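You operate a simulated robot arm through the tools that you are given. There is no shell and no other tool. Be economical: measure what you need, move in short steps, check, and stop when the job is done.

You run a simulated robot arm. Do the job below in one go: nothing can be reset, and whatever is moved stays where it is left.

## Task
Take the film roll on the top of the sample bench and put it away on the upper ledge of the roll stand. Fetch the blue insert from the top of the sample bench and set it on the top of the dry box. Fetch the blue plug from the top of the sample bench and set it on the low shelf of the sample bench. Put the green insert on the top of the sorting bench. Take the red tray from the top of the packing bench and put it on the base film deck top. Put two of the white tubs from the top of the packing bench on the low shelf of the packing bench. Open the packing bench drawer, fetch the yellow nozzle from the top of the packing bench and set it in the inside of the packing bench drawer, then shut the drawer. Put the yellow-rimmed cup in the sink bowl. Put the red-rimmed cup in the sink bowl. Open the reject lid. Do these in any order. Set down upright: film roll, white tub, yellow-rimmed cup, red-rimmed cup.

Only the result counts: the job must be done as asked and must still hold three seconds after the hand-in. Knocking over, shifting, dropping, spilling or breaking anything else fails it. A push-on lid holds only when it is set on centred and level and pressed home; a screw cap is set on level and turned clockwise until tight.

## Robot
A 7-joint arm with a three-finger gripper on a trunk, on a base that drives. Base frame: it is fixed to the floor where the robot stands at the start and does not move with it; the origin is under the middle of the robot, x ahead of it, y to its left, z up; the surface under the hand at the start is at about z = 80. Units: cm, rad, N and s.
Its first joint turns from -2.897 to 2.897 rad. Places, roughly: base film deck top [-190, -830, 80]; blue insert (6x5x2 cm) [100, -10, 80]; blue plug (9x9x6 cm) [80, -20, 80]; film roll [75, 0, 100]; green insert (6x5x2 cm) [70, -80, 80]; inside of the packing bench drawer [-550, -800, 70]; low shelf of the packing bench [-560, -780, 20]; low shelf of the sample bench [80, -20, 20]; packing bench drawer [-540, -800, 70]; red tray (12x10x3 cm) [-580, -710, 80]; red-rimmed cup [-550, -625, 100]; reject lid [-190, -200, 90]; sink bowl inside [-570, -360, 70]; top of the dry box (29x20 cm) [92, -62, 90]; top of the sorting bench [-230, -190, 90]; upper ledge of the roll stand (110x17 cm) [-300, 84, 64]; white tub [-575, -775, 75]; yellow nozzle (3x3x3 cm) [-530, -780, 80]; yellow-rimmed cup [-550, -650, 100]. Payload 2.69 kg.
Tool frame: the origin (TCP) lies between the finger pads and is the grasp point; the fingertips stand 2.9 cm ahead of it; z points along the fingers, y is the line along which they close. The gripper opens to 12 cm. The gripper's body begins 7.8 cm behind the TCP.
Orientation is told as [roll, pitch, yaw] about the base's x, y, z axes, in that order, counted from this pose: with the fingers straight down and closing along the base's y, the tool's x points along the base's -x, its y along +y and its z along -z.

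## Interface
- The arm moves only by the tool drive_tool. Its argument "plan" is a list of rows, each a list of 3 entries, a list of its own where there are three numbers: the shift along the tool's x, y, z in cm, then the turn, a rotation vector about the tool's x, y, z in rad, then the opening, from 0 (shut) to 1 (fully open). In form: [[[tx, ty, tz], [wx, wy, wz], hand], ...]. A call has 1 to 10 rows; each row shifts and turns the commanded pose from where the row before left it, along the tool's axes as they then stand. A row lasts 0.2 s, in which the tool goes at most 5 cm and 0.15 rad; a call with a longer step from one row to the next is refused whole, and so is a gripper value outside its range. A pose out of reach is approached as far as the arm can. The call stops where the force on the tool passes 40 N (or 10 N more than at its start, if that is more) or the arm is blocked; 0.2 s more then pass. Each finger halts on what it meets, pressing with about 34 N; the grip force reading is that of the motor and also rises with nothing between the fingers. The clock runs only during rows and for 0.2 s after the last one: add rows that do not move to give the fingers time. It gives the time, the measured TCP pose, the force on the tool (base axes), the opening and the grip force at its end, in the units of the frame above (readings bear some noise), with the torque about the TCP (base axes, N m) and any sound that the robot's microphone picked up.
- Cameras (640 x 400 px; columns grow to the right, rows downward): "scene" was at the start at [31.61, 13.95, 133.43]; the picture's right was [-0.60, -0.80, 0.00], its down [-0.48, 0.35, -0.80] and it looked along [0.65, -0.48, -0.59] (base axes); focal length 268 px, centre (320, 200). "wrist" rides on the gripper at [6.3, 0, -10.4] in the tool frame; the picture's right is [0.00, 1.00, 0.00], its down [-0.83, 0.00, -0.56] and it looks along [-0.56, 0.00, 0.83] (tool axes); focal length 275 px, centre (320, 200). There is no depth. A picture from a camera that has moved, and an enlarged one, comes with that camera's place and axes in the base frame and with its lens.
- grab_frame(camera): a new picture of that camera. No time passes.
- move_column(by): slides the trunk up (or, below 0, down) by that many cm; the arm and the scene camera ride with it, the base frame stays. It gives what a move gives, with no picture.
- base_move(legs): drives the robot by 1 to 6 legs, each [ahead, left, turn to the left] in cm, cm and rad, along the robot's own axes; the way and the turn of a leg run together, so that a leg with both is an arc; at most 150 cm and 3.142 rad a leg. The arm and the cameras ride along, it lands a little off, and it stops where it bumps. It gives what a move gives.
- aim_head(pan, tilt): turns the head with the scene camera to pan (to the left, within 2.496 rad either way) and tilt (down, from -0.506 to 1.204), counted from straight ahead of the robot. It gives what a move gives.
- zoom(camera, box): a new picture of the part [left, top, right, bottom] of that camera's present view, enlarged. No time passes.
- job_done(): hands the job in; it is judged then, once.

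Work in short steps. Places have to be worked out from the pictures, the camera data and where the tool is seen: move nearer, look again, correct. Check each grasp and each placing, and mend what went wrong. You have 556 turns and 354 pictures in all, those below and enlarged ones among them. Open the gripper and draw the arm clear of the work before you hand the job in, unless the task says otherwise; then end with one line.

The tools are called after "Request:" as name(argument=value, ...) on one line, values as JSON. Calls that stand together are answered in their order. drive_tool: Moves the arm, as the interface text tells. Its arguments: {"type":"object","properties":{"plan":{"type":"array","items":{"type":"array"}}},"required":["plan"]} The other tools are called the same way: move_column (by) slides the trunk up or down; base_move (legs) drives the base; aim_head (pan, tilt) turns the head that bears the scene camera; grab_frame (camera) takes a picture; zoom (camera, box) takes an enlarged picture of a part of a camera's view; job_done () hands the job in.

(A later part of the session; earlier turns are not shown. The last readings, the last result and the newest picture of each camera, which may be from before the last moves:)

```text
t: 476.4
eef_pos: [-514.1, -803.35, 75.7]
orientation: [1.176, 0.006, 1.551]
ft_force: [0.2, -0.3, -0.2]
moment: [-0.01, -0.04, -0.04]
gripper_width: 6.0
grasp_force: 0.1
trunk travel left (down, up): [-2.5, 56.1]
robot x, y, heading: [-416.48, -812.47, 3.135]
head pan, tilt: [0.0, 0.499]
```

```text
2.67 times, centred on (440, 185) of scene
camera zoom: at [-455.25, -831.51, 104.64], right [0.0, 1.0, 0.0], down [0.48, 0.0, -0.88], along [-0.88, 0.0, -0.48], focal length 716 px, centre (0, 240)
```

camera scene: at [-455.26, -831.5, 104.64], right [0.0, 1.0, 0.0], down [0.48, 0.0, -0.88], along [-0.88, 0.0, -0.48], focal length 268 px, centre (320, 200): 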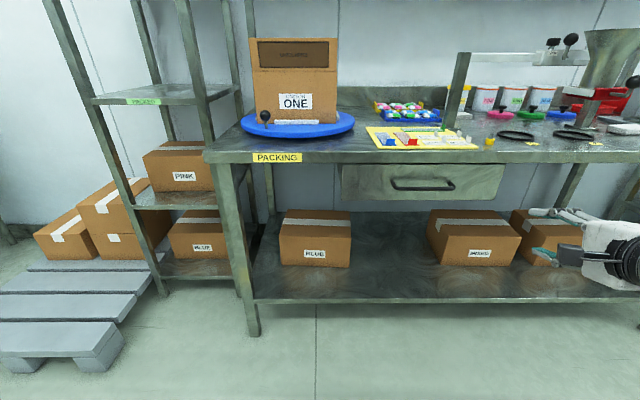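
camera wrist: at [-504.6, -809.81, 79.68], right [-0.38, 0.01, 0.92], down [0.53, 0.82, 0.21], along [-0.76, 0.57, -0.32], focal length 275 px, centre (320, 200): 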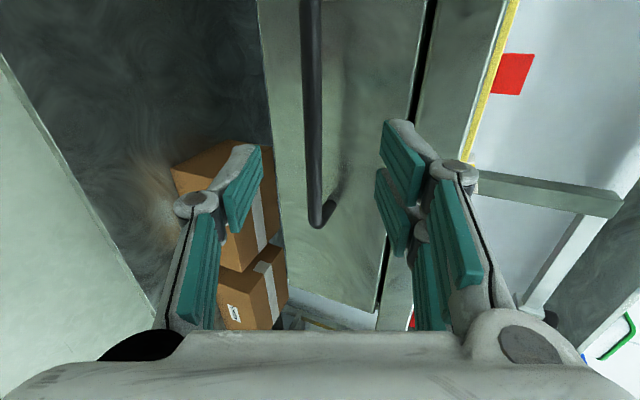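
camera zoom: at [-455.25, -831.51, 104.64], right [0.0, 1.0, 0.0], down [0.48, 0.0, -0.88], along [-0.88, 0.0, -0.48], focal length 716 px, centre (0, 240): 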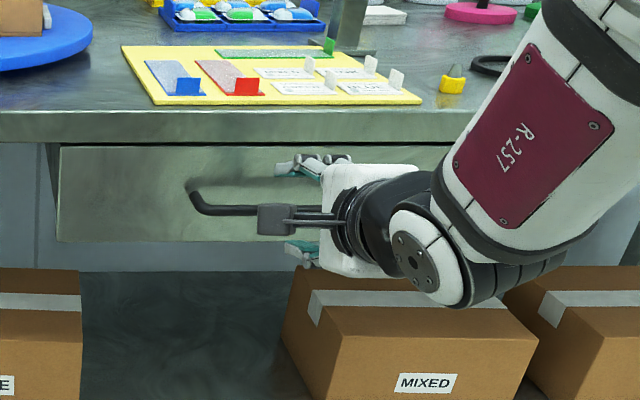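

Aligned with the bar between the fingers. Advance 5 cm and look.

Request:
drive_tool(plan=[[[0, 0, 2.5], [0, 0, 0], 0.5], [[0, 0, 2.5], [0, 0, 0], 0.5], [[0, 0, 0], [0, 0, 0], 0.5]])

Request:
grab_frame(camera="wrist")

Request:
zoom(camera="scene", box=[320, 110, 560, 260])

```text
t: 477.1
eef_pos: [-518.78, -803.22, 73.88]
orientation: [1.178, 0.007, 1.552]
ft_force: [-0.2, 0.3, 0.0]
moment: [0.03, 0.02, 0.01]
gripper_width: 5.98
grasp_force: 0.0
trunk travel left (down, up): [-2.5, 56.1]
robot x, y, heading: [-416.41, -812.69, 3.143]
head pan, tilt: [0.0, 0.499]
```

```text
187 pictures are left
camera wrist: at [-509.25, -809.63, 77.81], right [-0.38, 0.01, 0.92], down [0.53, 0.82, 0.21], along [-0.76, 0.57, -0.32], focal length 275 px, centre (320, 200)
```

wrist: 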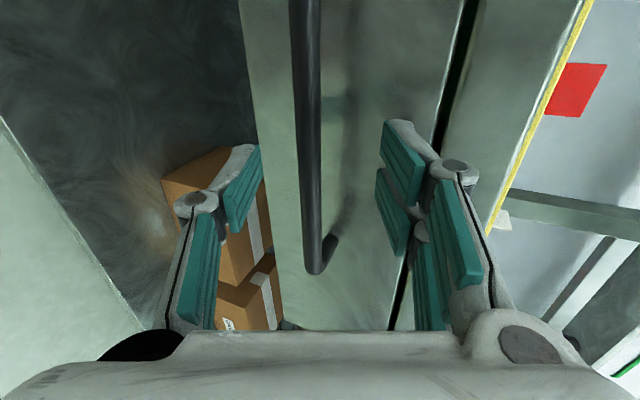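

```text
2.67 times, centred on (440, 185) of scene
camera zoom: at [-455.26, -831.5, 104.64], right [0.0, 1.0, 0.0], down [0.48, 0.0, -0.88], along [-0.88, 0.0, -0.48], focal length 716 px, centre (0, 240)
```

zoom: 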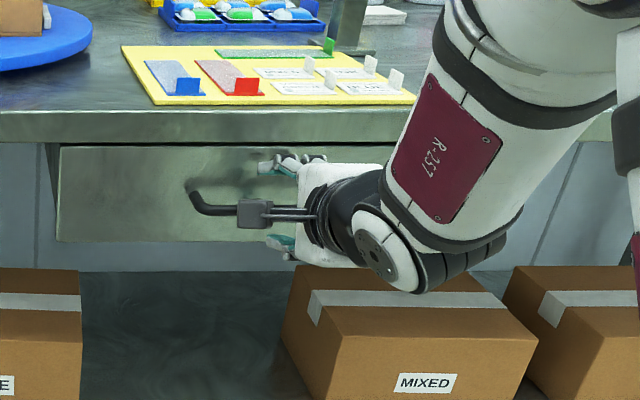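

Bar is at about x=-521, z=72.8. Advance 1.6, shift down 0.5, and close.

Request:
drive_tool(plan=[[[0, -0.5, 0.8], [0, 0, 0], 0.5], [[0, 0, 0.8], [0, 0, 0], 0.5], [[0, 0, 0], [0, 0, 0], 0.25], [[0, 0, 0], [0, 0, 0], 0.05], [[0, 0, 0], [0, 0, 0], 0.05], [[0, 0, 0], [0, 0, 0], 0.05]])

Request:
grab_frame(camera="wrist")

```text
t: 478.6
eef_pos: [-519.96, -803.22, 72.82]
orientation: [1.178, 0.005, 1.552]
ft_force: [-0.3, 0.5, 5.1]
moment: [0.67, 0.05, 0.44]
gripper_width: 1.1
grasp_force: 38.0
trunk travel left (down, up): [-2.5, 56.1]
robot x, y, heading: [-416.38, -812.96, 3.139]
head pan, tilt: [0.0, 0.499]
```

```text
185 pictures are left
camera wrist: at [-510.42, -809.63, 76.76], right [-0.38, 0.01, 0.92], down [0.53, 0.82, 0.21], along [-0.76, 0.57, -0.32], focal length 275 px, centre (320, 200)
```

wrist: 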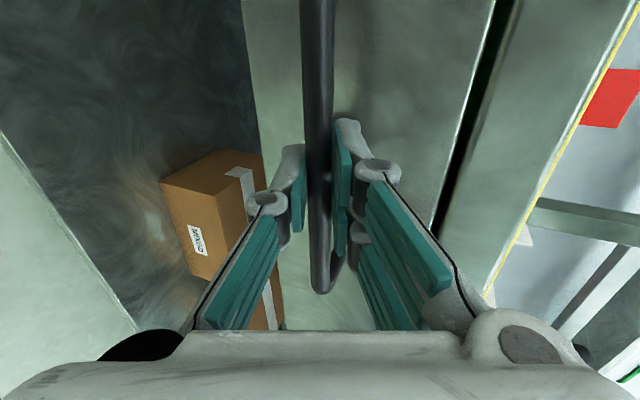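

Handle gripped. Pull by driving the base back 22 cm.

Request:
base_move(legs=[[-22, 0, 0]])

Request:
grab_frame(camera="scene")

```text
t: 480.2
eef_pos: [-498.03, -803.06, 72.9]
orientation: [1.177, 0.008, 1.55]
ft_force: [-0.3, 9.7, 9.3]
moment: [0.92, 0.06, -0.04]
gripper_width: 1.09
grasp_force: 38.5
trunk travel left (down, up): [-2.5, 56.1]
robot x, y, heading: [-394.23, -812.52, 3.136]
head pan, tilt: [0.0, 0.499]
```

```text
184 pictures are left
camera scene: at [-433.28, -831.55, 104.66], right [0.0, 1.0, 0.0], down [0.48, 0.0, -0.88], along [-0.88, 0.0, -0.48], focal length 268 px, centre (320, 200)
```

scene: 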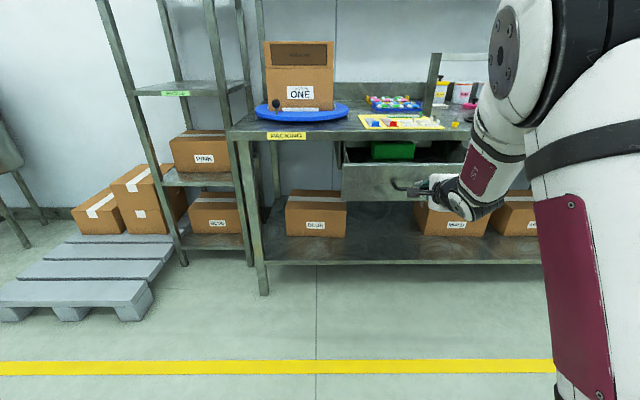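

Drawer is open ~22 cm. Release, back off 15 cm, then raise the arm and reset to tool-down.

Request:
drive_tool(plan=[[[0, 0, 0], [0, 0, 0], 0.3], [[0, 0, 0], [0, 0, 0], 0.4], [[0, 0, -2.5], [0, 0, 0], 0.4], [[0, 0, -3], [0, 0, 0], 0.4], [[0, 0, -3], [0, 0, 0], 0.4], [[0, 0, 0], [0, 0, 0], 0.4]])

Request:
base_move(legs=[[-10, 0, 0]])

Request:
move_column(by=38)

Request:
drive_tool(plan=[[[0, 0, 0], [0.15, 0, 0], 0.4], [[0, 0, 0], [0.15, 0, 0], 0.4], [[0, 0, 0], [0.15, 0, 0], 0.4], [[0, 0, 0], [0.15, 0, 0], 0.4], [[0, 0, 0], [0.15, 0, 0], 0.4], [[0, 0, 0], [0.15, 0, 0], 0.4], [[0, 0, 0], [0.15, 0, 0], 0.4], [[0, 0, 0], [0.125, 0, 0], 0.4], [[0, 0, 0], [0, 0, 0], 0.4]])

Request:
grab_frame(camera="scene")

```text
t: 481.6
eef_pos: [-490.21, -803.25, 75.91]
orientation: [1.176, 0.006, 1.549]
ft_force: [-0.1, 0.0, 0.1]
moment: [-0.03, -0.02, 0.0]
gripper_width: 4.76
grasp_force: 0.2
trunk travel left (down, up): [-2.5, 56.1]
robot x, y, heading: [-394.29, -812.77, 3.138]
head pan, tilt: [0.0, 0.499]
```

```text
t: 482.8
eef_pos: [-480.24, -803.43, 75.92]
orientation: [1.177, 0.006, 1.552]
ft_force: [-0.3, -0.1, 0.6]
moment: [-0.02, 0.02, 0.0]
gripper_width: 4.79
grasp_force: 0.0
trunk travel left (down, up): [-2.5, 56.1]
robot x, y, heading: [-384.31, -812.68, 3.143]
head pan, tilt: [0.0, 0.499]
```

```text
t: 486.4
eef_pos: [-480.15, -803.5, 113.84]
orientation: [1.178, 0.005, 1.551]
ft_force: [0.2, 0.7, 0.6]
moment: [0.01, 0.0, -0.02]
gripper_width: 4.77
grasp_force: 0.0
trunk travel left (down, up): [-40.5, 18.1]
robot x, y, heading: [-384.21, -812.64, 3.142]
head pan, tilt: [0.0, 0.499]
```

```text
t: 488.4
eef_pos: [-480.05, -803.31, 113.7]
orientation: [0.001, 0.005, 1.549]
ft_force: [-0.2, 0.0, 0.5]
moment: [0.0, 0.02, 0.02]
gripper_width: 4.8
grasp_force: 0.0
trunk travel left (down, up): [-40.5, 18.1]
robot x, y, heading: [-384.1, -812.97, 3.137]
head pan, tilt: [0.0, 0.499]
```

```text
183 pictures are left
camera scene: at [-413.45, -831.65, 142.61], right [0.0, 1.0, 0.0], down [0.48, 0.0, -0.88], along [-0.88, 0.0, -0.48], focal length 268 px, centre (320, 200)
```

scene: 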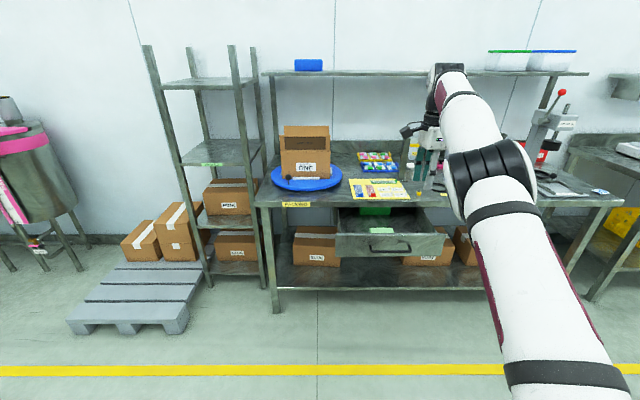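

Now approach the nozzle at about (-530,-783): drive ahead 48 and right 18.

Request:
base_move(legs=[[48, -19, 0]])

Request:
grab_frame(camera="wrist")

Request:
grab_frame(camera="scene")

```text
t: 491.5
eef_pos: [-528.12, -783.63, 113.98]
orientation: [0.005, 0.005, 1.544]
ft_force: [0.5, 0.5, -0.7]
moment: [-0.02, 0.0, 0.01]
gripper_width: 4.81
grasp_force: 0.1
trunk travel left (down, up): [-40.5, 18.1]
robot x, y, heading: [-432.26, -793.66, 3.131]
head pan, tilt: [0.0, 0.499]
```

```text
182 pictures are left
camera wrist: at [-528.21, -789.85, 124.32], right [-1.0, 0.02, 0.0], down [0.02, 0.83, 0.55], along [0.01, 0.55, -0.83], focal length 275 px, centre (320, 200)
```

wrist: 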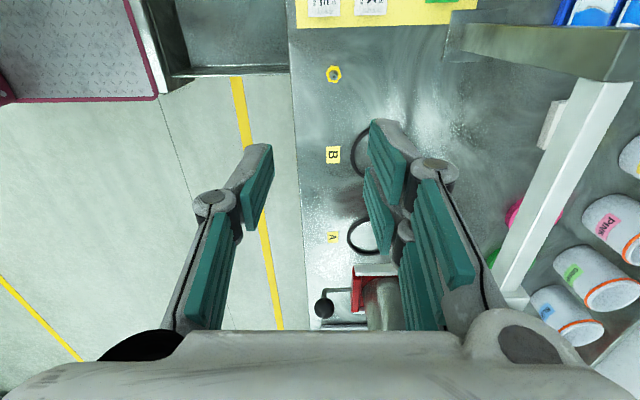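

```text
181 pictures are left
camera scene: at [-461.65, -812.36, 142.61], right [0.01, 1.0, 0.0], down [0.48, 0.0, -0.88], along [-0.88, 0.01, -0.48], focal length 268 px, centre (320, 200)
```

scene: 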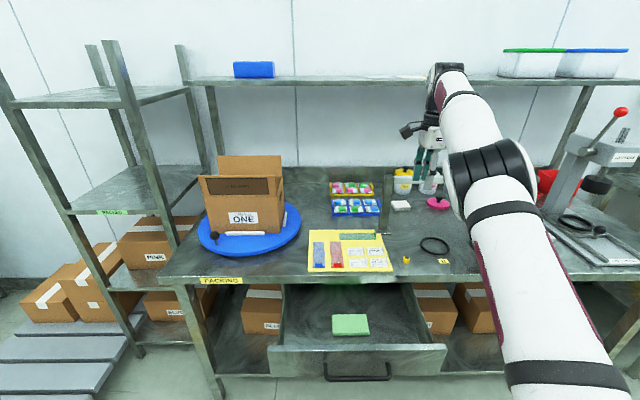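

Nozzle is at (-529.9,-783.4), nearly below. Descend toward it.

Request:
drive_tool(plan=[[[-0.2, 1.8, 3], [0, 0, 0], 0.4], [[0, 0, 4], [0, 0, 0], 0.4], [[0, 0, 4], [0, 0, 0], 0.4], [[0, 0, 4], [0, 0, 0], 0.4], [[0, 0, 4], [0, 0, 0], 0.4], [[0, 0, 4], [0, 0, 0], 0.4], [[0, 0, 0], [0, 0, 0], 0.4]])

Request:
grab_frame(camera="wrist")

```text
t: 493.1
eef_pos: [-529.67, -783.53, 90.54]
orientation: [0.004, 0.005, 1.545]
ft_force: [-0.1, -0.1, 0.4]
moment: [0.04, 0.01, -0.01]
gripper_width: 4.8
grasp_force: 0.0
out of reach, approached as far as the arm can: row 1
trunk travel left (down, up): [-40.5, 18.1]
robot x, y, heading: [-432.62, -793.75, 3.131]
head pan, tilt: [0.0, 0.499]
```

```text
180 pictures are left
camera wrist: at [-529.75, -789.74, 100.97], right [-1.0, 0.02, 0.0], down [0.02, 0.83, 0.55], along [0.01, 0.55, -0.83], focal length 275 px, centre (320, 200)
```

wrist: 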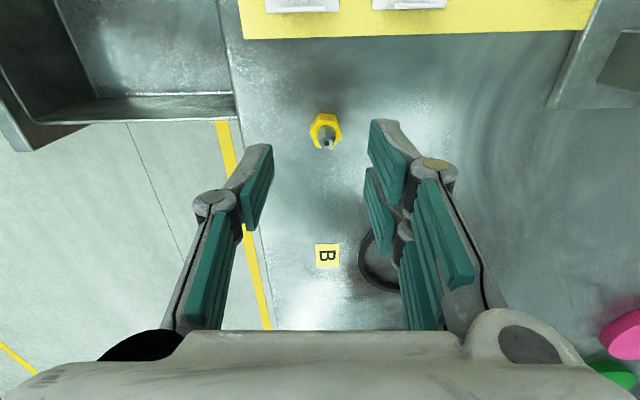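

Request:
drive_tool(plan=[[[-0.4, 0.2, 3], [0, 0, 0], 0.4], [[0, 0, 2], [0, 0, 0], 0.4], [[0, 0, 1], [0, 0, 0], 0.4], [[0, 0, 0.5], [0, 0, 0], 0.4], [[0, 0, 0], [0, 0, 0], 0.4]])

Request:
grab_frame(camera="wrist")

```text
t: 494.3
eef_pos: [-529.89, -783.01, 84.82]
orientation: [0.01, 0.004, 1.545]
ft_force: [7.9, -0.4, 13.5]
moment: [0.03, -0.39, 0.02]
gripper_width: 2.01
grasp_force: 35.7
trunk travel left (down, up): [-40.5, 18.1]
robot x, y, heading: [-432.0, -793.43, 3.131]
head pan, tilt: [0.0, 0.499]
stopped in row 5: the force on the tool passed its limit at 49 N (the readings are from after the stop); the commanded pose is now the measured one
```

```text
179 pictures are left
camera wrist: at [-529.87, -789.26, 95.21], right [-1.0, 0.02, 0.01], down [0.02, 0.83, 0.55], along [0.01, 0.55, -0.83], focal length 275 px, centre (320, 200)
```

wrist: 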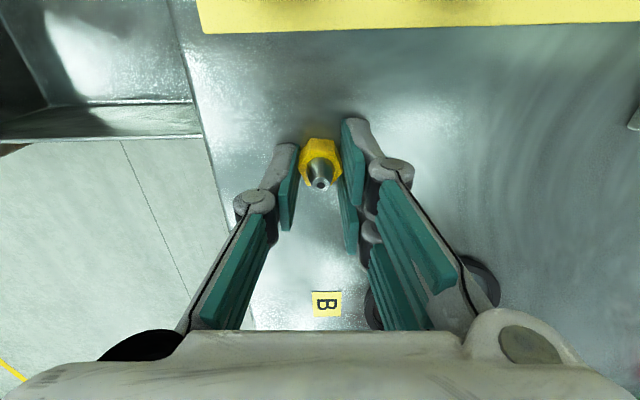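

The tips touched the bench (z≈82) and the gripper now holds the nozzle (2.0 cm). Lift.

Request:
drive_tool(plan=[[[0, 0, -0.3], [0, 0, 0], 0.1], [[0, 0, 0], [0, 0, 0], 0.1], [[0, 0, -3], [0, 0, 0], 0.1], [[0, 0, -4], [0, 0, 0], 0.1], [[0, 0, -4], [0, 0, 0], 0.1], [[0, 0, 0], [0, 0, 0], 0.1]])

Request:
grab_frame(camera="wrist")

```text
t: 495.7
eef_pos: [-529.68, -783.07, 95.82]
orientation: [0.005, 0.005, 1.544]
ft_force: [-0.4, 0.3, -0.5]
moment: [0.01, 0.01, 0.03]
gripper_width: 2.0
grasp_force: 34.9
trunk travel left (down, up): [-40.5, 18.1]
robot x, y, heading: [-432.58, -793.61, 3.133]
head pan, tilt: [0.0, 0.499]
```

```text
178 pictures are left
camera wrist: at [-529.82, -789.31, 106.23], right [-1.0, 0.02, 0.01], down [0.02, 0.83, 0.55], along [0.01, 0.55, -0.83], focal length 275 px, centre (320, 200)
```

wrist: 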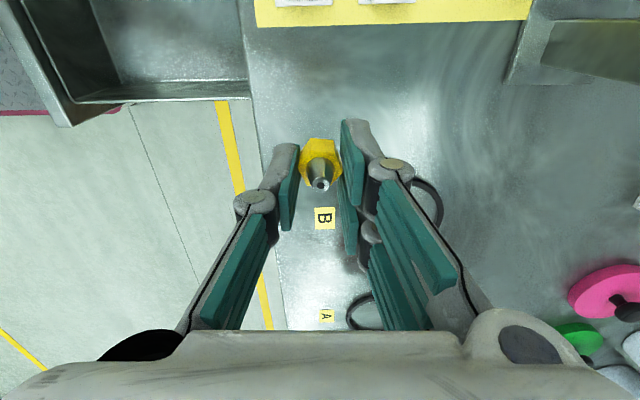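

Nozzle held. Move over the free right part of the open drawer (-513.5,-788) and look.

Request:
drive_tool(plan=[[[1.1, -4.05, 0], [0, 0, 0], 0.1], [[1.1, -4.05, 0], [0, 0, 0], 0.1], [[1.1, -4.05, 0], [0, 0, 0], 0.1], [[1.1, -4.05, 0], [0, 0, 0], 0.1], [[0, 0, 0], [0, 0, 0], 0.1]])

Request:
grab_frame(camera="wrist")

Request:
aim_head(pan=0, tilt=0.9)

Request:
grab_frame(camera="scene")

```text
t: 496.9
eef_pos: [-513.69, -787.68, 96.04]
orientation: [0.006, 0.005, 1.546]
ft_force: [-0.6, 0.1, 0.0]
moment: [0.0, -0.02, 0.0]
gripper_width: 2.01
grasp_force: 33.6
trunk travel left (down, up): [-40.5, 18.1]
robot x, y, heading: [-431.79, -793.59, 3.134]
head pan, tilt: [0.0, 0.499]
```

```text
177 pictures are left
camera wrist: at [-513.76, -793.93, 106.46], right [-1.0, 0.02, 0.01], down [0.02, 0.83, 0.55], along [0.01, 0.55, -0.83], focal length 275 px, centre (320, 200)
```

wrist: 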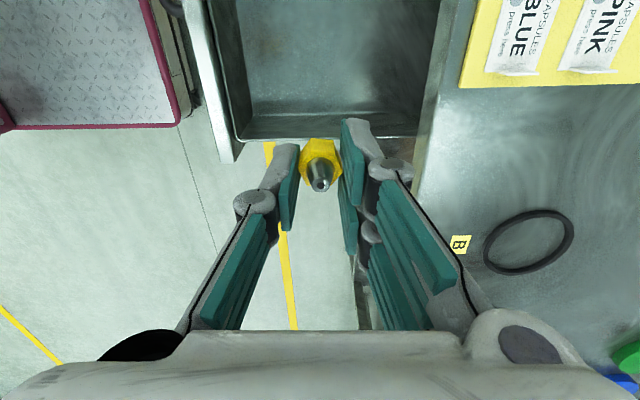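

```text
t: 497.8
eef_pos: [-513.81, -787.66, 96.05]
orientation: [0.007, 0.004, 1.544]
ft_force: [0.4, -0.2, -0.7]
moment: [0.02, -0.06, -0.01]
gripper_width: 2.02
grasp_force: 34.1
trunk travel left (down, up): [-40.5, 18.1]
robot x, y, heading: [-432.34, -794.12, 3.13]
head pan, tilt: [0.0, 0.901]
```

```text
176 pictures are left
camera scene: at [-460.09, -812.38, 139.23], right [0.01, 1.0, 0.0], down [0.78, -0.01, -0.62], along [-0.62, 0.01, -0.78], focal length 268 px, centre (320, 200)
```

scene: 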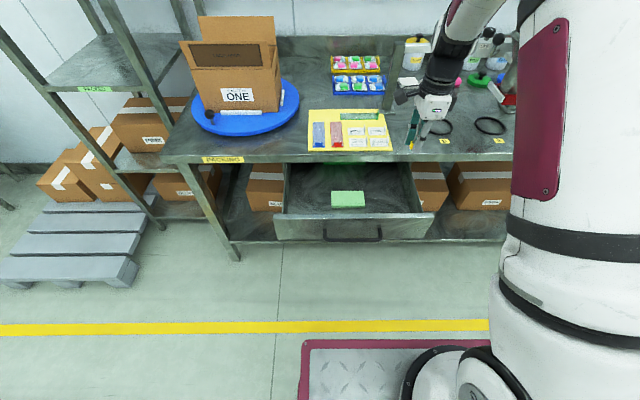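

Request:
drive_tool(plan=[[[1.5, -1, 4], [0, 0, 0], 0.1], [[0, 0, 4], [0, 0, 0], 0.1], [[0, 0, 4], [0, 0, 0], 0.1], [[0, 0, 4], [0, 0, 0], 0.1], [[0, 0, 4], [0, 0, 0], 0.1], [[0, 0, 1], [0, 0, 0], 0.1], [[0, 0, 0], [0, 0, 0], 0.1]])

Request:
grab_frame(camera="wrist")

Request:
zoom(camera="scene", box=[250, 80, 490, 260])

```text
t: 499.4
eef_pos: [-512.9, -789.29, 74.73]
orientation: [0.006, 0.004, 1.546]
ft_force: [0.0, 0.2, 0.2]
moment: [-0.01, -0.01, -0.04]
gripper_width: 1.99
grasp_force: 34.4
trunk travel left (down, up): [-40.5, 18.1]
robot x, y, heading: [-432.5, -793.8, 3.135]
head pan, tilt: [0.0, 0.901]
```

```text
175 pictures are left
camera wrist: at [-512.95, -795.64, 85.2], right [-1.0, 0.02, 0.01], down [0.02, 0.83, 0.55], along [0.01, 0.55, -0.83], focal length 275 px, centre (320, 200)
```

wrist: 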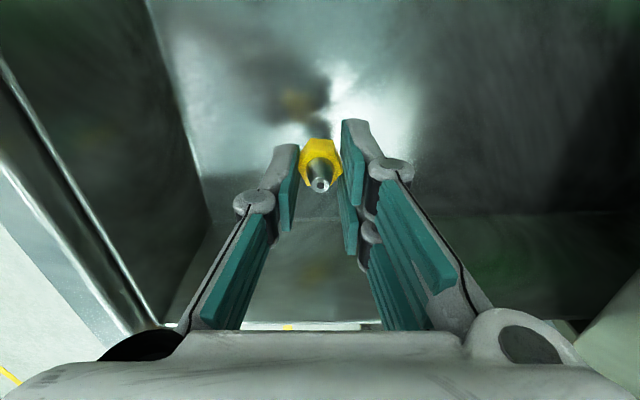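

```text
2.22 times, centred on (370, 170) of scene
camera zoom: at [-460.09, -812.38, 139.22], right [0.01, 1.0, 0.0], down [0.78, -0.01, -0.62], along [-0.62, 0.01, -0.78], focal length 597 px, centre (209, 267)
```

zoom: 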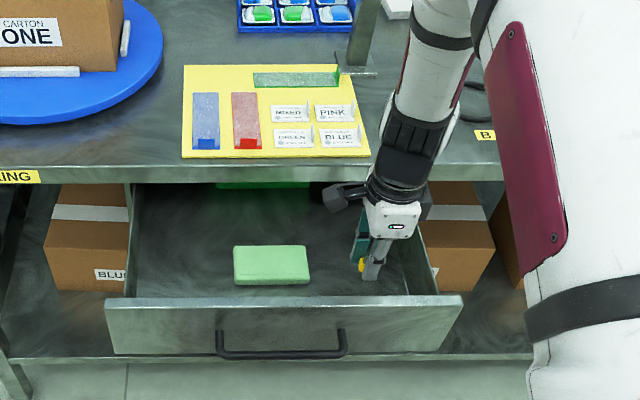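

Inside the drawer with clearance. Lower gently to the floor of the drawer.

Request:
drive_tool(plan=[[[0, 0, 1], [0, 0, 0], 0.1], [[0, 0, 0.7], [0, 0, 0], 0.1], [[0, 0, 0.4], [0, 0, 0], 0.1], [[0, 0, 0.4], [0, 0, 0], 0.1], [[0, 0, 0.4], [0, 0, 0], 0.1], [[0, 0, 0.4], [0, 0, 0], 0.1], [[0, 0, 0.4], [0, 0, 0], 0.1], [[0, 0, 0], [0, 0, 0], 0.1]])

Request:
grab_frame(camera="wrist")

```text
t: 501.2
eef_pos: [-512.97, -789.55, 71.39]
orientation: [0.013, 0.004, 1.546]
ft_force: [0.4, -3.2, 35.0]
moment: [0.0, -0.48, 0.01]
gripper_width: 2.0
grasp_force: 34.5
trunk travel left (down, up): [-40.5, 18.1]
robot x, y, heading: [-432.55, -793.97, 3.132]
head pan, tilt: [0.0, 0.901]
```

```text
173 pictures are left
camera wrist: at [-513.05, -795.7, 81.81], right [-1.0, 0.02, 0.01], down [0.02, 0.83, 0.55], along [0.0, 0.55, -0.83], focal length 275 px, centre (320, 200)
```

wrist: 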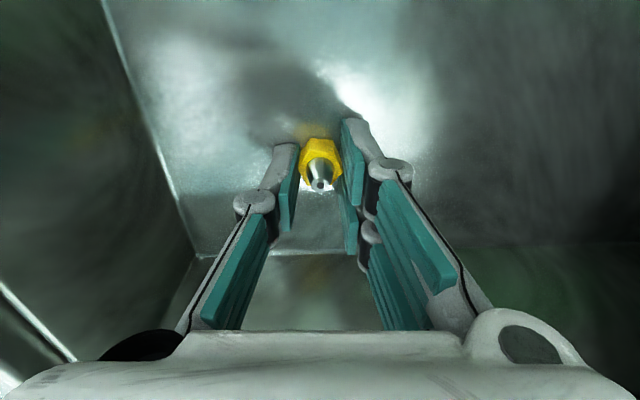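

Contact with the drawer floor. Release and rise.

Request:
drive_tool(plan=[[[0, 0, -0.3], [0, 0, 0], 0.1], [[0, 0, 0], [0, 0, 0], 0.25], [[0, 0, 0], [0, 0, 0], 0.3], [[0, 0, -2], [0, 0, 0], 0.3], [[0, 0, -4], [0, 0, 0], 0.3], [[0, 0, -4], [0, 0, 0], 0.3], [[0, 0, -4], [0, 0, 0], 0.3], [[0, 0, -4], [0, 0, 0], 0.3], [[0, 0, -4], [0, 0, 0], 0.3]])

Request:
grab_frame(camera="wrist")

```text
t: 503.2
eef_pos: [-512.47, -789.57, 93.6]
orientation: [0.003, 0.004, 1.544]
ft_force: [-0.2, -0.4, -0.2]
moment: [-0.02, -0.01, -0.03]
gripper_width: 3.57
grasp_force: 0.1
trunk travel left (down, up): [-40.5, 18.1]
robot x, y, heading: [-432.47, -794.03, 3.136]
head pan, tilt: [0.0, 0.901]
```

```text
172 pictures are left
camera wrist: at [-512.67, -795.8, 103.92], right [-1.0, 0.02, 0.01], down [0.02, 0.83, 0.55], along [0.01, 0.55, -0.83], focal length 275 px, centre (320, 200)
```

wrist: 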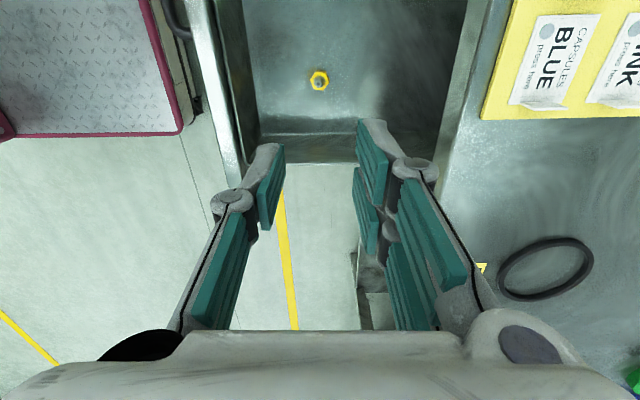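

Nozzle is in the drawer. Now close it: raise, retract, turn the hand back to default yaw with fingers shut.

Request:
drive_tool(plan=[[[0, -4, -2], [0, 0, 0], 0], [[0, -4, -2], [0, 0, 0], 0], [[0, -4, -2], [0, 0, 0], 0], [[0, -4, -2], [0, 0, 0], 0], [[0, -4, 0], [0, 0, 0], 0], [[0, 0, 0], [0, 0, -0.15], 0], [[0, 0, 0], [0, 0, -0.15], 0], [[0, 0, 0], [0, 0, -0.15], 0], [[0, 0, 0], [0, 0, -0.15], 0], [[0, 0, 0], [0, 0, -0.15], 0]])

Request:
drive_tool(plan=[[[0, 0, 0], [0, 0, -0.15], 0], [[0, 0, 0], [0, 0, -0.15], 0], [[0, 0, 0], [0, 0, -0.15], 0], [[0, 0, 0], [0, 0, -0.15], 0], [[0, 0, 0], [0, 0, -0.15], 0], [[0, 0, 0], [0, 0, -0.09], 0], [[0, 0, 0], [0, -0.14, 0], 0], [[0, 0, 0], [0, -0.14, 0], 0], [[0, 0, 0], [0, -0.14, 0], 0], [[0, 0, 0], [0, 0, 0], 0]])

Request:
grab_frame(camera="scene")

```text
t: 505.4
eef_pos: [-492.55, -789.87, 101.14]
orientation: [0.008, 0.001, 2.297]
ft_force: [0.0, -0.5, -0.1]
moment: [0.0, -0.01, -0.01]
gripper_width: 0.0
grasp_force: 28.6
trunk travel left (down, up): [-40.5, 18.1]
robot x, y, heading: [-432.66, -794.08, 3.133]
head pan, tilt: [0.0, 0.901]
```

```text
t: 507.6
eef_pos: [-494.75, -789.6, 102.27]
orientation: [0.005, -0.424, 3.131]
ft_force: [-0.5, 0.2, 0.4]
moment: [0.02, 0.0, -0.03]
gripper_width: 0.0
grasp_force: 28.8
out of reach, approached as far as the arm can: row 9
trunk travel left (down, up): [-40.5, 18.1]
robot x, y, heading: [-432.27, -793.82, 3.133]
head pan, tilt: [0.0, 0.901]
```

```text
171 pictures are left
camera scene: at [-460.09, -812.38, 139.22], right [0.01, 1.0, 0.0], down [0.78, -0.01, -0.62], along [-0.62, 0.01, -0.78], focal length 268 px, centre (320, 200)
```

scene: 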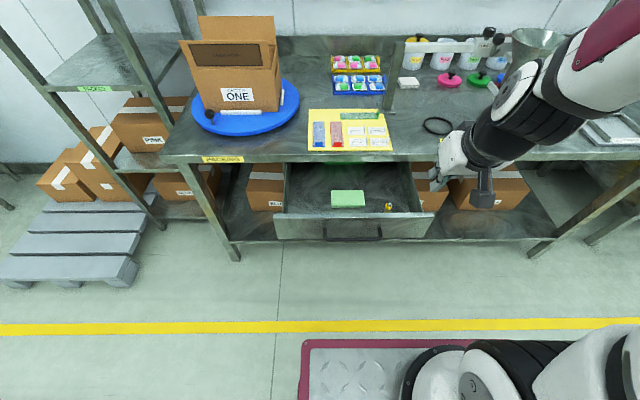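

Nozzle visible in the drawer. Back off 16, lower the trunk 25, and line up with the handle centre.

Request:
base_move(legs=[[-18, 0, 0]])

Request:
move_column(by=-26)

Request:
drive_tool(plan=[[[0.6, 3.4, 1.2], [0, 0, 0], 0], [[0.6, 3.4, 1.2], [0, 0, 0], 0], [[0.6, 3.4, 1.2], [0, 0, 0], 0], [[0.6, 3.2, 1.2], [0, 0, 0], 0], [[0, 0, 0], [0, 0, 0], 0]])

Request:
grab_frame(camera="wrist")

Request:
aim_head(pan=0, tilt=0.6)

Request:
grab_frame(camera="scene")

```text
t: 509.1
eef_pos: [-476.97, -789.7, 102.29]
orientation: [0.005, -0.425, 3.132]
ft_force: [-0.2, 0.5, -0.8]
moment: [-0.04, 0.0, 0.0]
gripper_width: 0.01
grasp_force: 28.6
trunk travel left (down, up): [-40.5, 18.1]
robot x, y, heading: [-414.67, -794.14, 3.134]
head pan, tilt: [0.0, 0.901]
```

```text
t: 511.8
eef_pos: [-486.31, -789.61, 76.34]
orientation: [0.007, -0.423, 3.133]
ft_force: [0.7, -0.9, -0.2]
moment: [-0.02, 0.03, -0.02]
gripper_width: 0.01
grasp_force: 29.1
trunk travel left (down, up): [-14.5, 44.1]
robot x, y, heading: [-414.66, -793.79, 3.137]
head pan, tilt: [0.0, 0.901]
```

```text
t: 513.0
eef_pos: [-487.17, -803.07, 71.69]
orientation: [0.006, -0.422, 3.132]
ft_force: [-0.1, 0.1, 0.1]
moment: [-0.01, -0.01, -0.02]
gripper_width: 0.02
grasp_force: 28.3
out of reach, approached as far as the arm can: row 1, 2
trunk travel left (down, up): [-14.5, 44.1]
robot x, y, heading: [-414.02, -793.84, 3.138]
head pan, tilt: [0.0, 0.901]
```

```text
170 pictures are left
camera wrist: at [-477.15, -803.08, 78.55], right [0.0, -1.0, 0.0], down [-0.53, 0.0, 0.85], along [-0.85, 0.0, -0.53], focal length 275 px, centre (320, 200)
```

wrist: 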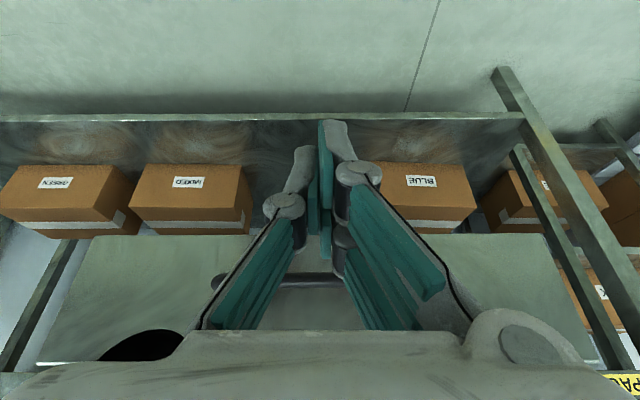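

```text
t: 513.8
eef_pos: [-487.14, -803.1, 71.71]
orientation: [0.006, -0.424, 3.134]
ft_force: [0.2, 0.1, 0.0]
moment: [-0.01, 0.04, 0.01]
gripper_width: 0.0
grasp_force: 28.8
trunk travel left (down, up): [-14.5, 44.1]
robot x, y, heading: [-414.44, -793.82, 3.137]
head pan, tilt: [0.0, 0.6]
```

```text
169 pictures are left
camera scene: at [-452.9, -812.46, 115.73], right [0.01, 1.0, 0.0], down [0.57, 0.0, -0.82], along [-0.82, 0.01, -0.57], focal length 268 px, centre (320, 200)
```

scene: 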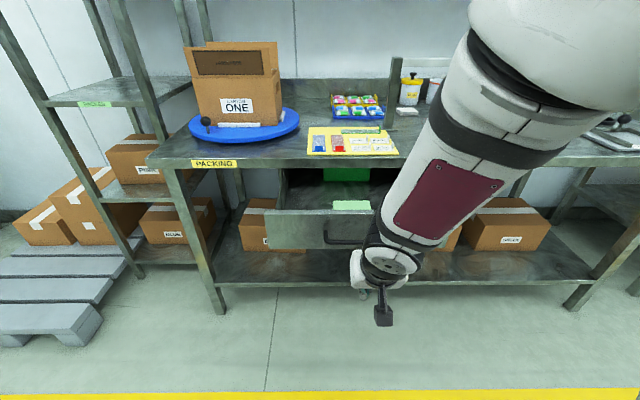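

The closed fingers are level with the handle bar. Push by driving ahead 30 cm.

Request:
base_move(legs=[[30, 0, 0]])

Request:
grab_frame(camera="scene")

```text
t: 515.8
eef_pos: [-516.72, -802.61, 71.71]
orientation: [0.005, -0.422, 3.13]
ft_force: [0.0, 0.5, -0.1]
moment: [-0.01, 0.01, -0.01]
gripper_width: 0.02
grasp_force: 29.2
trunk travel left (down, up): [-14.5, 44.1]
robot x, y, heading: [-444.12, -793.47, 3.134]
head pan, tilt: [0.0, 0.6]
```

```text
168 pictures are left
camera scene: at [-482.53, -812.11, 115.74], right [0.01, 1.0, 0.0], down [0.56, -0.01, -0.83], along [-0.82, 0.01, -0.56], focal length 268 px, centre (320, 200)
```

scene: 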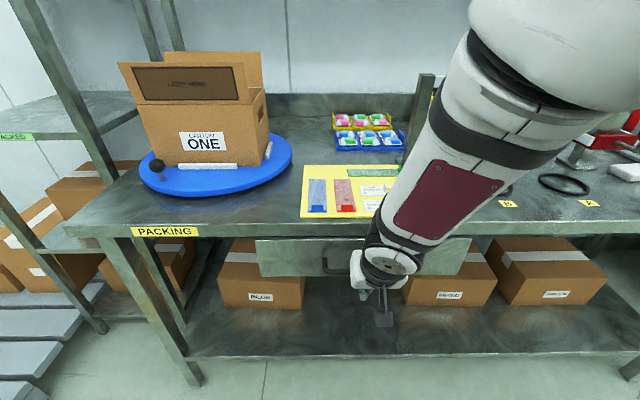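

Nearly closed. Push the last few cm with the arm.

Request:
drive_tool(plan=[[[-0.91, 0, 0.41], [0, 0, 0], 0], [[-0.91, 0, 0.41], [0, 0, 0], 0], [[-0.91, 0, 0.41], [0, 0, 0], 0], [[-0.91, 0, 0.41], [0, 0, 0], 0], [[-0.91, 0, 0.41], [0, 0, 0], 0], [[0, 0, 0], [0, 0, 0], 0]])

Request:
zoom(camera="scene", box=[220, 200, 520, 340])

```text
t: 516.4
eef_pos: [-518.16, -802.53, 71.28]
orientation: [-0.002, -0.407, 3.134]
ft_force: [2.2, -0.2, 0.1]
moment: [0.01, 0.03, 0.0]
gripper_width: 0.0
grasp_force: 28.6
trunk travel left (down, up): [-14.5, 44.1]
robot x, y, heading: [-444.33, -793.51, 3.129]
head pan, tilt: [0.0, 0.6]
stopped in row 3: the force on the tool passed its limit at 54 N (the readings are from after the stop); the commanded pose is now the measured one
```

```text
2.13 times, centred on (370, 270) of scene
camera zoom: at [-482.48, -812.12, 115.74], right [0.01, 1.0, 0.0], down [0.56, -0.01, -0.83], along [-0.83, 0.01, -0.56], focal length 573 px, centre (213, 51)
```

zoom: 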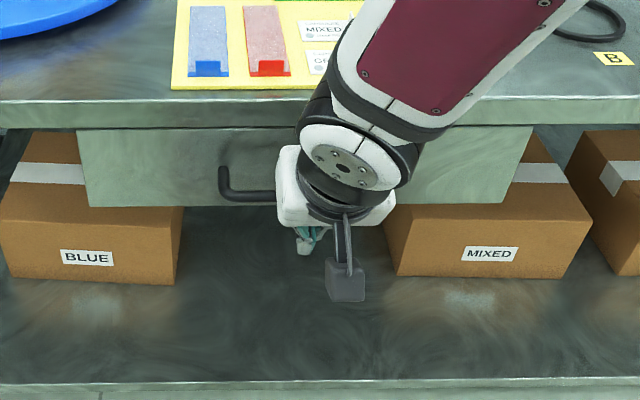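

Hit a stop at 54 N. Back off and check the drawer.

Request:
base_move(legs=[[-25, 0, 0]])

Request:
grab_frame(camera="scene")

Request:
grab_frame(camera="wrist")

```text
t: 518.3
eef_pos: [-493.18, -803.0, 71.43]
orientation: [-0.002, -0.408, 3.137]
ft_force: [0.5, 0.5, 0.3]
moment: [-0.02, 0.01, 0.02]
gripper_width: 0.0
grasp_force: 28.6
trunk travel left (down, up): [-14.5, 44.1]
robot x, y, heading: [-419.13, -794.02, 3.134]
head pan, tilt: [0.0, 0.6]
```

```text
166 pictures are left
camera scene: at [-457.34, -812.44, 115.74], right [0.01, 1.0, 0.0], down [0.56, 0.0, -0.83], along [-0.82, 0.01, -0.56], focal length 268 px, centre (320, 200)
```

scene: 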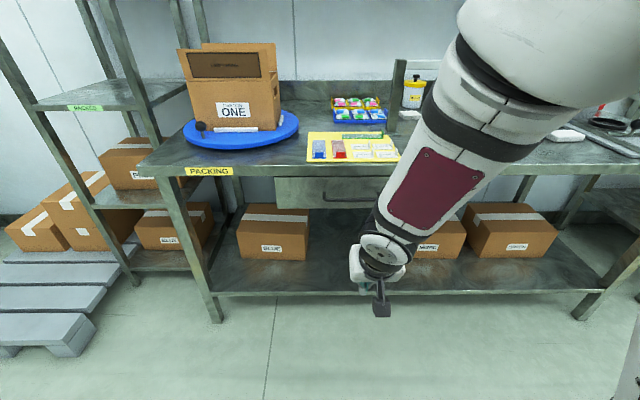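

```text
165 pictures are left
camera wrist: at [-483.17, -802.98, 78.33], right [0.0, -1.0, 0.0], down [-0.54, 0.0, 0.84], along [-0.84, 0.0, -0.54], focal length 275 px, centre (320, 200)
```

wrist: 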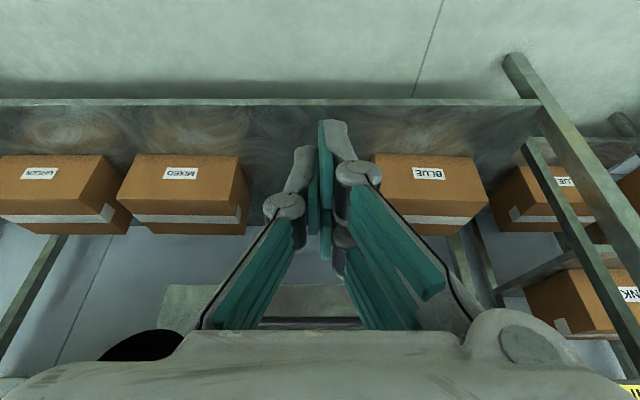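

Request:
zoom(camera="scene", box=[250, 150, 400, 240])

```text
4.27 times, centred on (325, 195) of scene
camera zoom: at [-457.34, -812.44, 115.74], right [0.01, 1.0, 0.0], down [0.56, 0.0, -0.83], along [-0.82, 0.01, -0.56], focal length 1146 px, centre (299, 221)
```

zoom: 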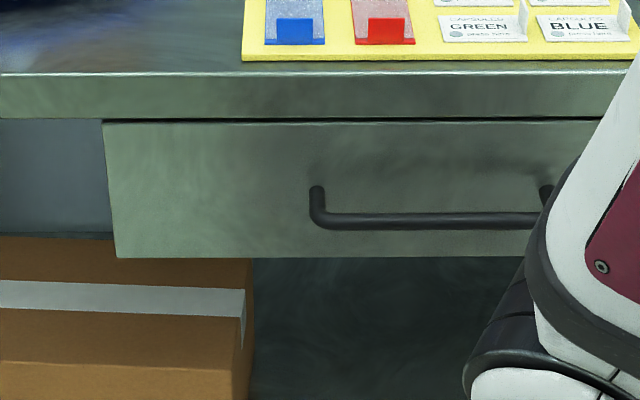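

Drawer is closed (bar back at x≈-520.5). Before handling the tubs I measure the overhead shelf: look up from this low camera height.

Request:
aim_head(pan=0, tilt=0.1)

Request:
grab_frame(camera="scene")

Request:
move_column(by=30)

Request:
aim_head(pan=0, tilt=0.5)

Request:
grab_frame(camera="scene")

```text
t: 519.2
eef_pos: [-493.01, -802.94, 71.33]
orientation: [-0.002, -0.409, 3.138]
ft_force: [-0.5, 0.2, 0.5]
moment: [-0.01, 0.0, 0.01]
gripper_width: 0.0
grasp_force: 28.5
trunk travel left (down, up): [-14.5, 44.1]
robot x, y, heading: [-418.45, -793.94, 3.135]
head pan, tilt: [0.0, 0.099]
```

```text
163 pictures are left
camera scene: at [-457.71, -812.43, 120.35], right [0.01, 1.0, 0.0], down [0.1, 0.0, -0.99], along [-0.99, 0.01, -0.1], focal length 268 px, centre (320, 200)
```

scene: 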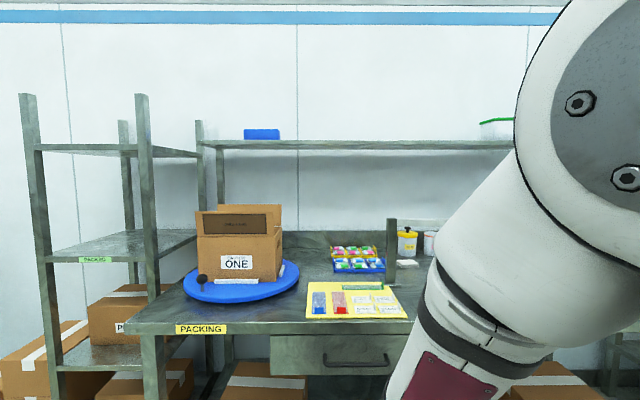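

```text
t: 522.2
eef_pos: [-493.17, -803.03, 101.26]
orientation: [-0.002, -0.408, 3.138]
ft_force: [-0.5, 1.0, -0.4]
moment: [0.0, 0.04, -0.01]
gripper_width: 0.0
grasp_force: 28.5
trunk travel left (down, up): [-44.5, 14.1]
robot x, y, heading: [-419.1, -793.63, 3.132]
head pan, tilt: [0.0, 0.099]
```

```text
t: 523.1
eef_pos: [-493.02, -802.97, 101.34]
orientation: [-0.002, -0.408, 3.138]
ft_force: [0.5, 0.0, -0.4]
moment: [0.0, 0.01, 0.01]
gripper_width: 0.0
grasp_force: 29.0
trunk travel left (down, up): [-44.5, 14.1]
robot x, y, heading: [-418.86, -793.9, 3.137]
head pan, tilt: [0.0, 0.499]
```

```text
162 pictures are left
camera scene: at [-445.41, -812.52, 146.63], right [0.01, 1.0, 0.0], down [0.48, 0.0, -0.88], along [-0.88, 0.01, -0.48], focal length 268 px, centre (320, 200)
```

scene: 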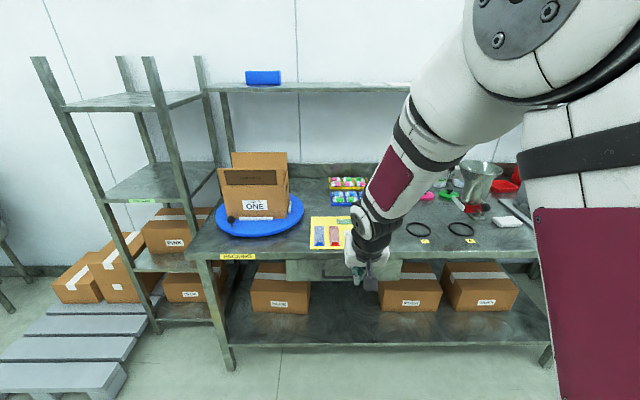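

Shelf front edge is at x≈-580, z≈131, so tool-down work at the tubs is feasible when entering low. I reset the hand to vertical with fingers closing along x, and raise it.

Request:
drive_tool(plan=[[[0, 0, -2], [0, 0.137, 0], 0.5], [[0, 0, -2], [0, 0.137, 0], 0.5], [[0, 0, -2], [0, 0.136, 0], 0.9], [[0, 0, -2], [0, 0, 0.15], 0.9], [[0, 0, -2], [0, 0, 0.15], 0.9], [[0, 0, -2], [0, 0, 0.15], 0.9], [[0, 0, 0], [0, 0, 0.15], 0.9], [[0, 0, 0], [0, 0, 0.15], 0.9], [[0, 0, 0], [0, 0, 0.15], 0.9], [[0, 0, 0], [0, 0, 0.15], 0.9]])

Request:
drive_tool(plan=[[[0, 0, -2], [0, 0, 0.15], 0.9], [[0, 0, -2], [0, 0, 0.15], 0.9], [[0, 0, -2], [0, 0, 0.15], 0.9], [[0, 0, 0], [0, 0, 0.08], 0.9], [[0, 0, 0], [0, 0, 0], 0.9]])

Request:
base_move(legs=[[0, -46, 0], [38, 0, 0]])

Request:
grab_frame(camera="wrist")

Request:
grab_frame(camera="scene")

```text
t: 525.3
eef_pos: [-491.47, -802.91, 113.08]
orientation: [-0.002, -0.001, 2.085]
ft_force: [-0.3, -0.2, 0.1]
moment: [-0.01, -0.03, 0.0]
gripper_width: 10.81
grasp_force: 0.2
trunk travel left (down, up): [-44.5, 14.1]
robot x, y, heading: [-418.87, -793.95, 3.133]
head pan, tilt: [0.0, 0.499]
```

```text
t: 526.5
eef_pos: [-491.42, -803.05, 119.16]
orientation: [-0.001, -0.003, 1.559]
ft_force: [-0.2, 0.3, 0.4]
moment: [0.02, -0.03, -0.01]
gripper_width: 10.81
grasp_force: 0.0
trunk travel left (down, up): [-44.5, 14.1]
robot x, y, heading: [-419.07, -793.78, 3.135]
head pan, tilt: [0.0, 0.499]
```

```text
t: 531.3
eef_pos: [-529.87, -756.46, 119.13]
orientation: [-0.001, -0.001, 1.557]
ft_force: [0.5, 1.1, 0.6]
moment: [0.0, 0.0, -0.01]
gripper_width: 10.78
grasp_force: 0.1
trunk travel left (down, up): [-44.5, 14.1]
robot x, y, heading: [-457.62, -747.42, 3.129]
head pan, tilt: [0.0, 0.499]
```

```text
161 pictures are left
camera wrist: at [-529.99, -762.86, 129.46], right [-1.0, 0.01, 0.0], down [0.01, 0.83, 0.56], along [0.01, 0.56, -0.83], focal length 275 px, centre (320, 200)
```

wrist: 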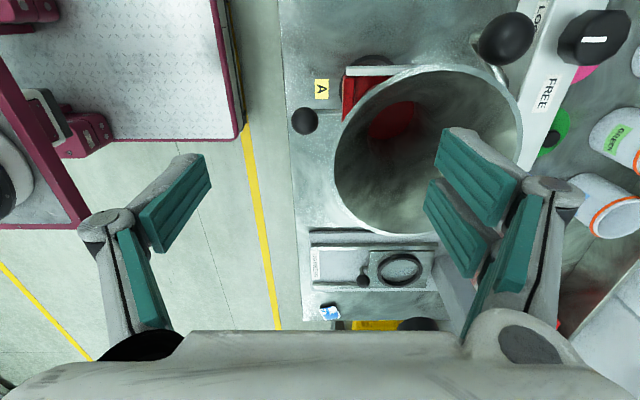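

```text
160 pictures are left
camera scene: at [-483.84, -766.12, 146.63], right [0.01, 1.0, 0.0], down [0.48, 0.0, -0.88], along [-0.88, 0.01, -0.48], focal length 268 px, centre (320, 200)
```

scene: 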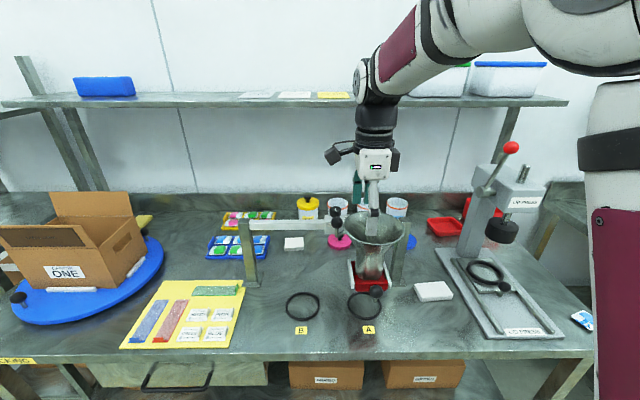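

Tub positions confirmed: BLUE (-581,-733), GREEN (-581,-745.5), funnel rim centre (-541,-752) at z≈105. I'll take BLUE and GREEN. Move the base to face them.

Request:
base_move(legs=[[0, -12, 0.012], [26, 0, 0]])

Request:
grab_frame(camera="wrist")

Request:
grab_frame(camera="scene")

```text
t: 534.0
eef_pos: [-555.81, -745.86, 119.07]
orientation: [-0.002, -0.002, 1.574]
ft_force: [-0.1, 1.1, 0.4]
moment: [0.01, 0.02, -0.03]
gripper_width: 10.84
grasp_force: 0.0
trunk travel left (down, up): [-44.5, 14.1]
robot x, y, heading: [-483.06, -735.49, -3.132]
head pan, tilt: [0.0, 0.499]
```

```text
159 pictures are left
camera wrist: at [-555.84, -752.19, 129.46], right [-1.0, -0.01, 0.0], down [-0.01, 0.83, 0.56], along [0.0, 0.56, -0.83], focal length 275 px, centre (320, 200)
```

wrist: 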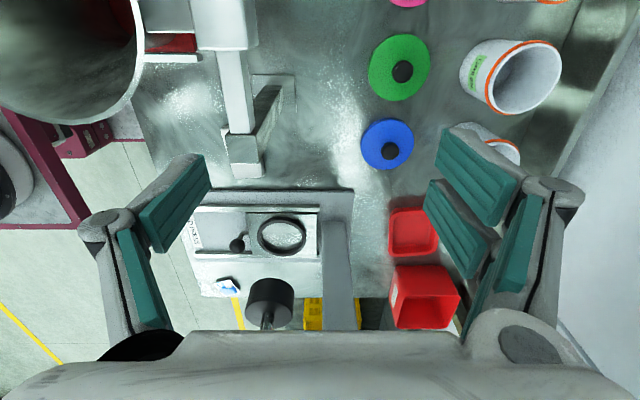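

```text
158 pictures are left
camera scene: at [-509.64, -754.62, 146.63], right [-0.01, 1.0, 0.0], down [0.48, 0.0, -0.88], along [-0.88, -0.01, -0.48], focal length 268 px, centre (320, 200)
```

scene: 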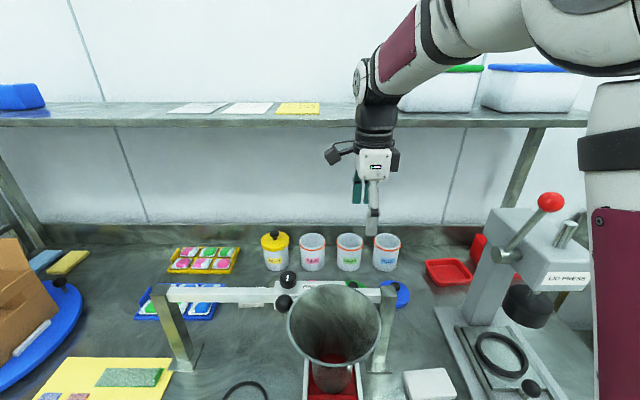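

Tubs are empty and clear to see. Move to (-567,-734) and descend to z≈98 in front of the BLUE tub.

Request:
drive_tool(plan=[[[-3, 2.8, 0], [0, 0, 0], 0.9], [[-3, 2.8, 0], [0, 0, 0], 0.9], [[-3, 2.8, 0], [0, 0, 0], 0.9], [[-3, 2.8, 0], [0, 0, 0], 0.9], [[0, 0, 4], [0, 0, 0], 0.9], [[0, 0, 4], [0, 0, 0], 0.9], [[0, 0, 4], [0, 0, 0], 0.9], [[0, 0, 4], [0, 0, 0], 0.9], [[0, 0, 4], [0, 0, 0], 0.9], [[0, 0, 0], [0, 0, 0], 0.9]])

Request:
grab_frame(camera="wrist")

Request:
grab_frame(camera="scene")

```text
t: 535.0
eef_pos: [-566.74, -734.49, 119.16]
orientation: [-0.002, 0.001, 1.574]
ft_force: [15.2, -2.6, 4.4]
moment: [0.42, 2.31, -0.3]
gripper_width: 10.79
grasp_force: 0.1
trunk travel left (down, up): [-44.5, 14.1]
robot x, y, heading: [-483.49, -735.55, -3.136]
head pan, tilt: [0.0, 0.499]
stopped in row 5: the force on the tool passed its limit at 99 N (the readings are from after the stop); the commanded pose is now the measured one
```

```text
157 pictures are left
camera wrist: at [-566.7, -740.71, 129.51], right [-1.0, -0.01, 0.0], down [-0.01, 0.83, 0.55], along [0.0, 0.55, -0.83], focal length 275 px, centre (320, 200)
```

wrist: 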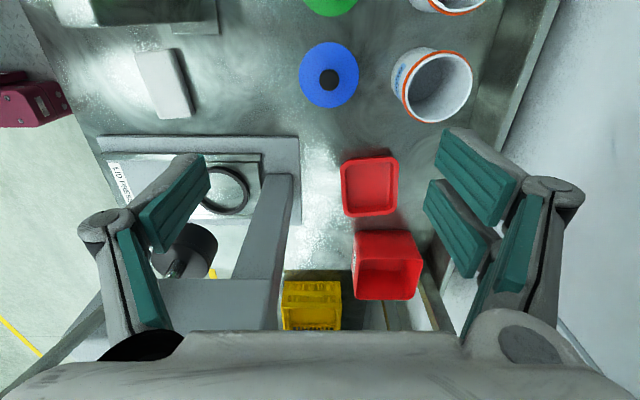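

```text
156 pictures are left
camera scene: at [-509.5, -754.65, 146.66], right [-0.01, 1.0, 0.0], down [0.48, 0.0, -0.88], along [-0.88, -0.01, -0.48], focal length 268 px, centre (320, 200)
```

scene: 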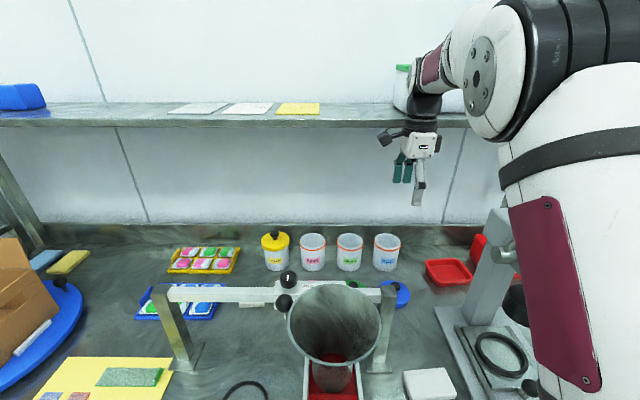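

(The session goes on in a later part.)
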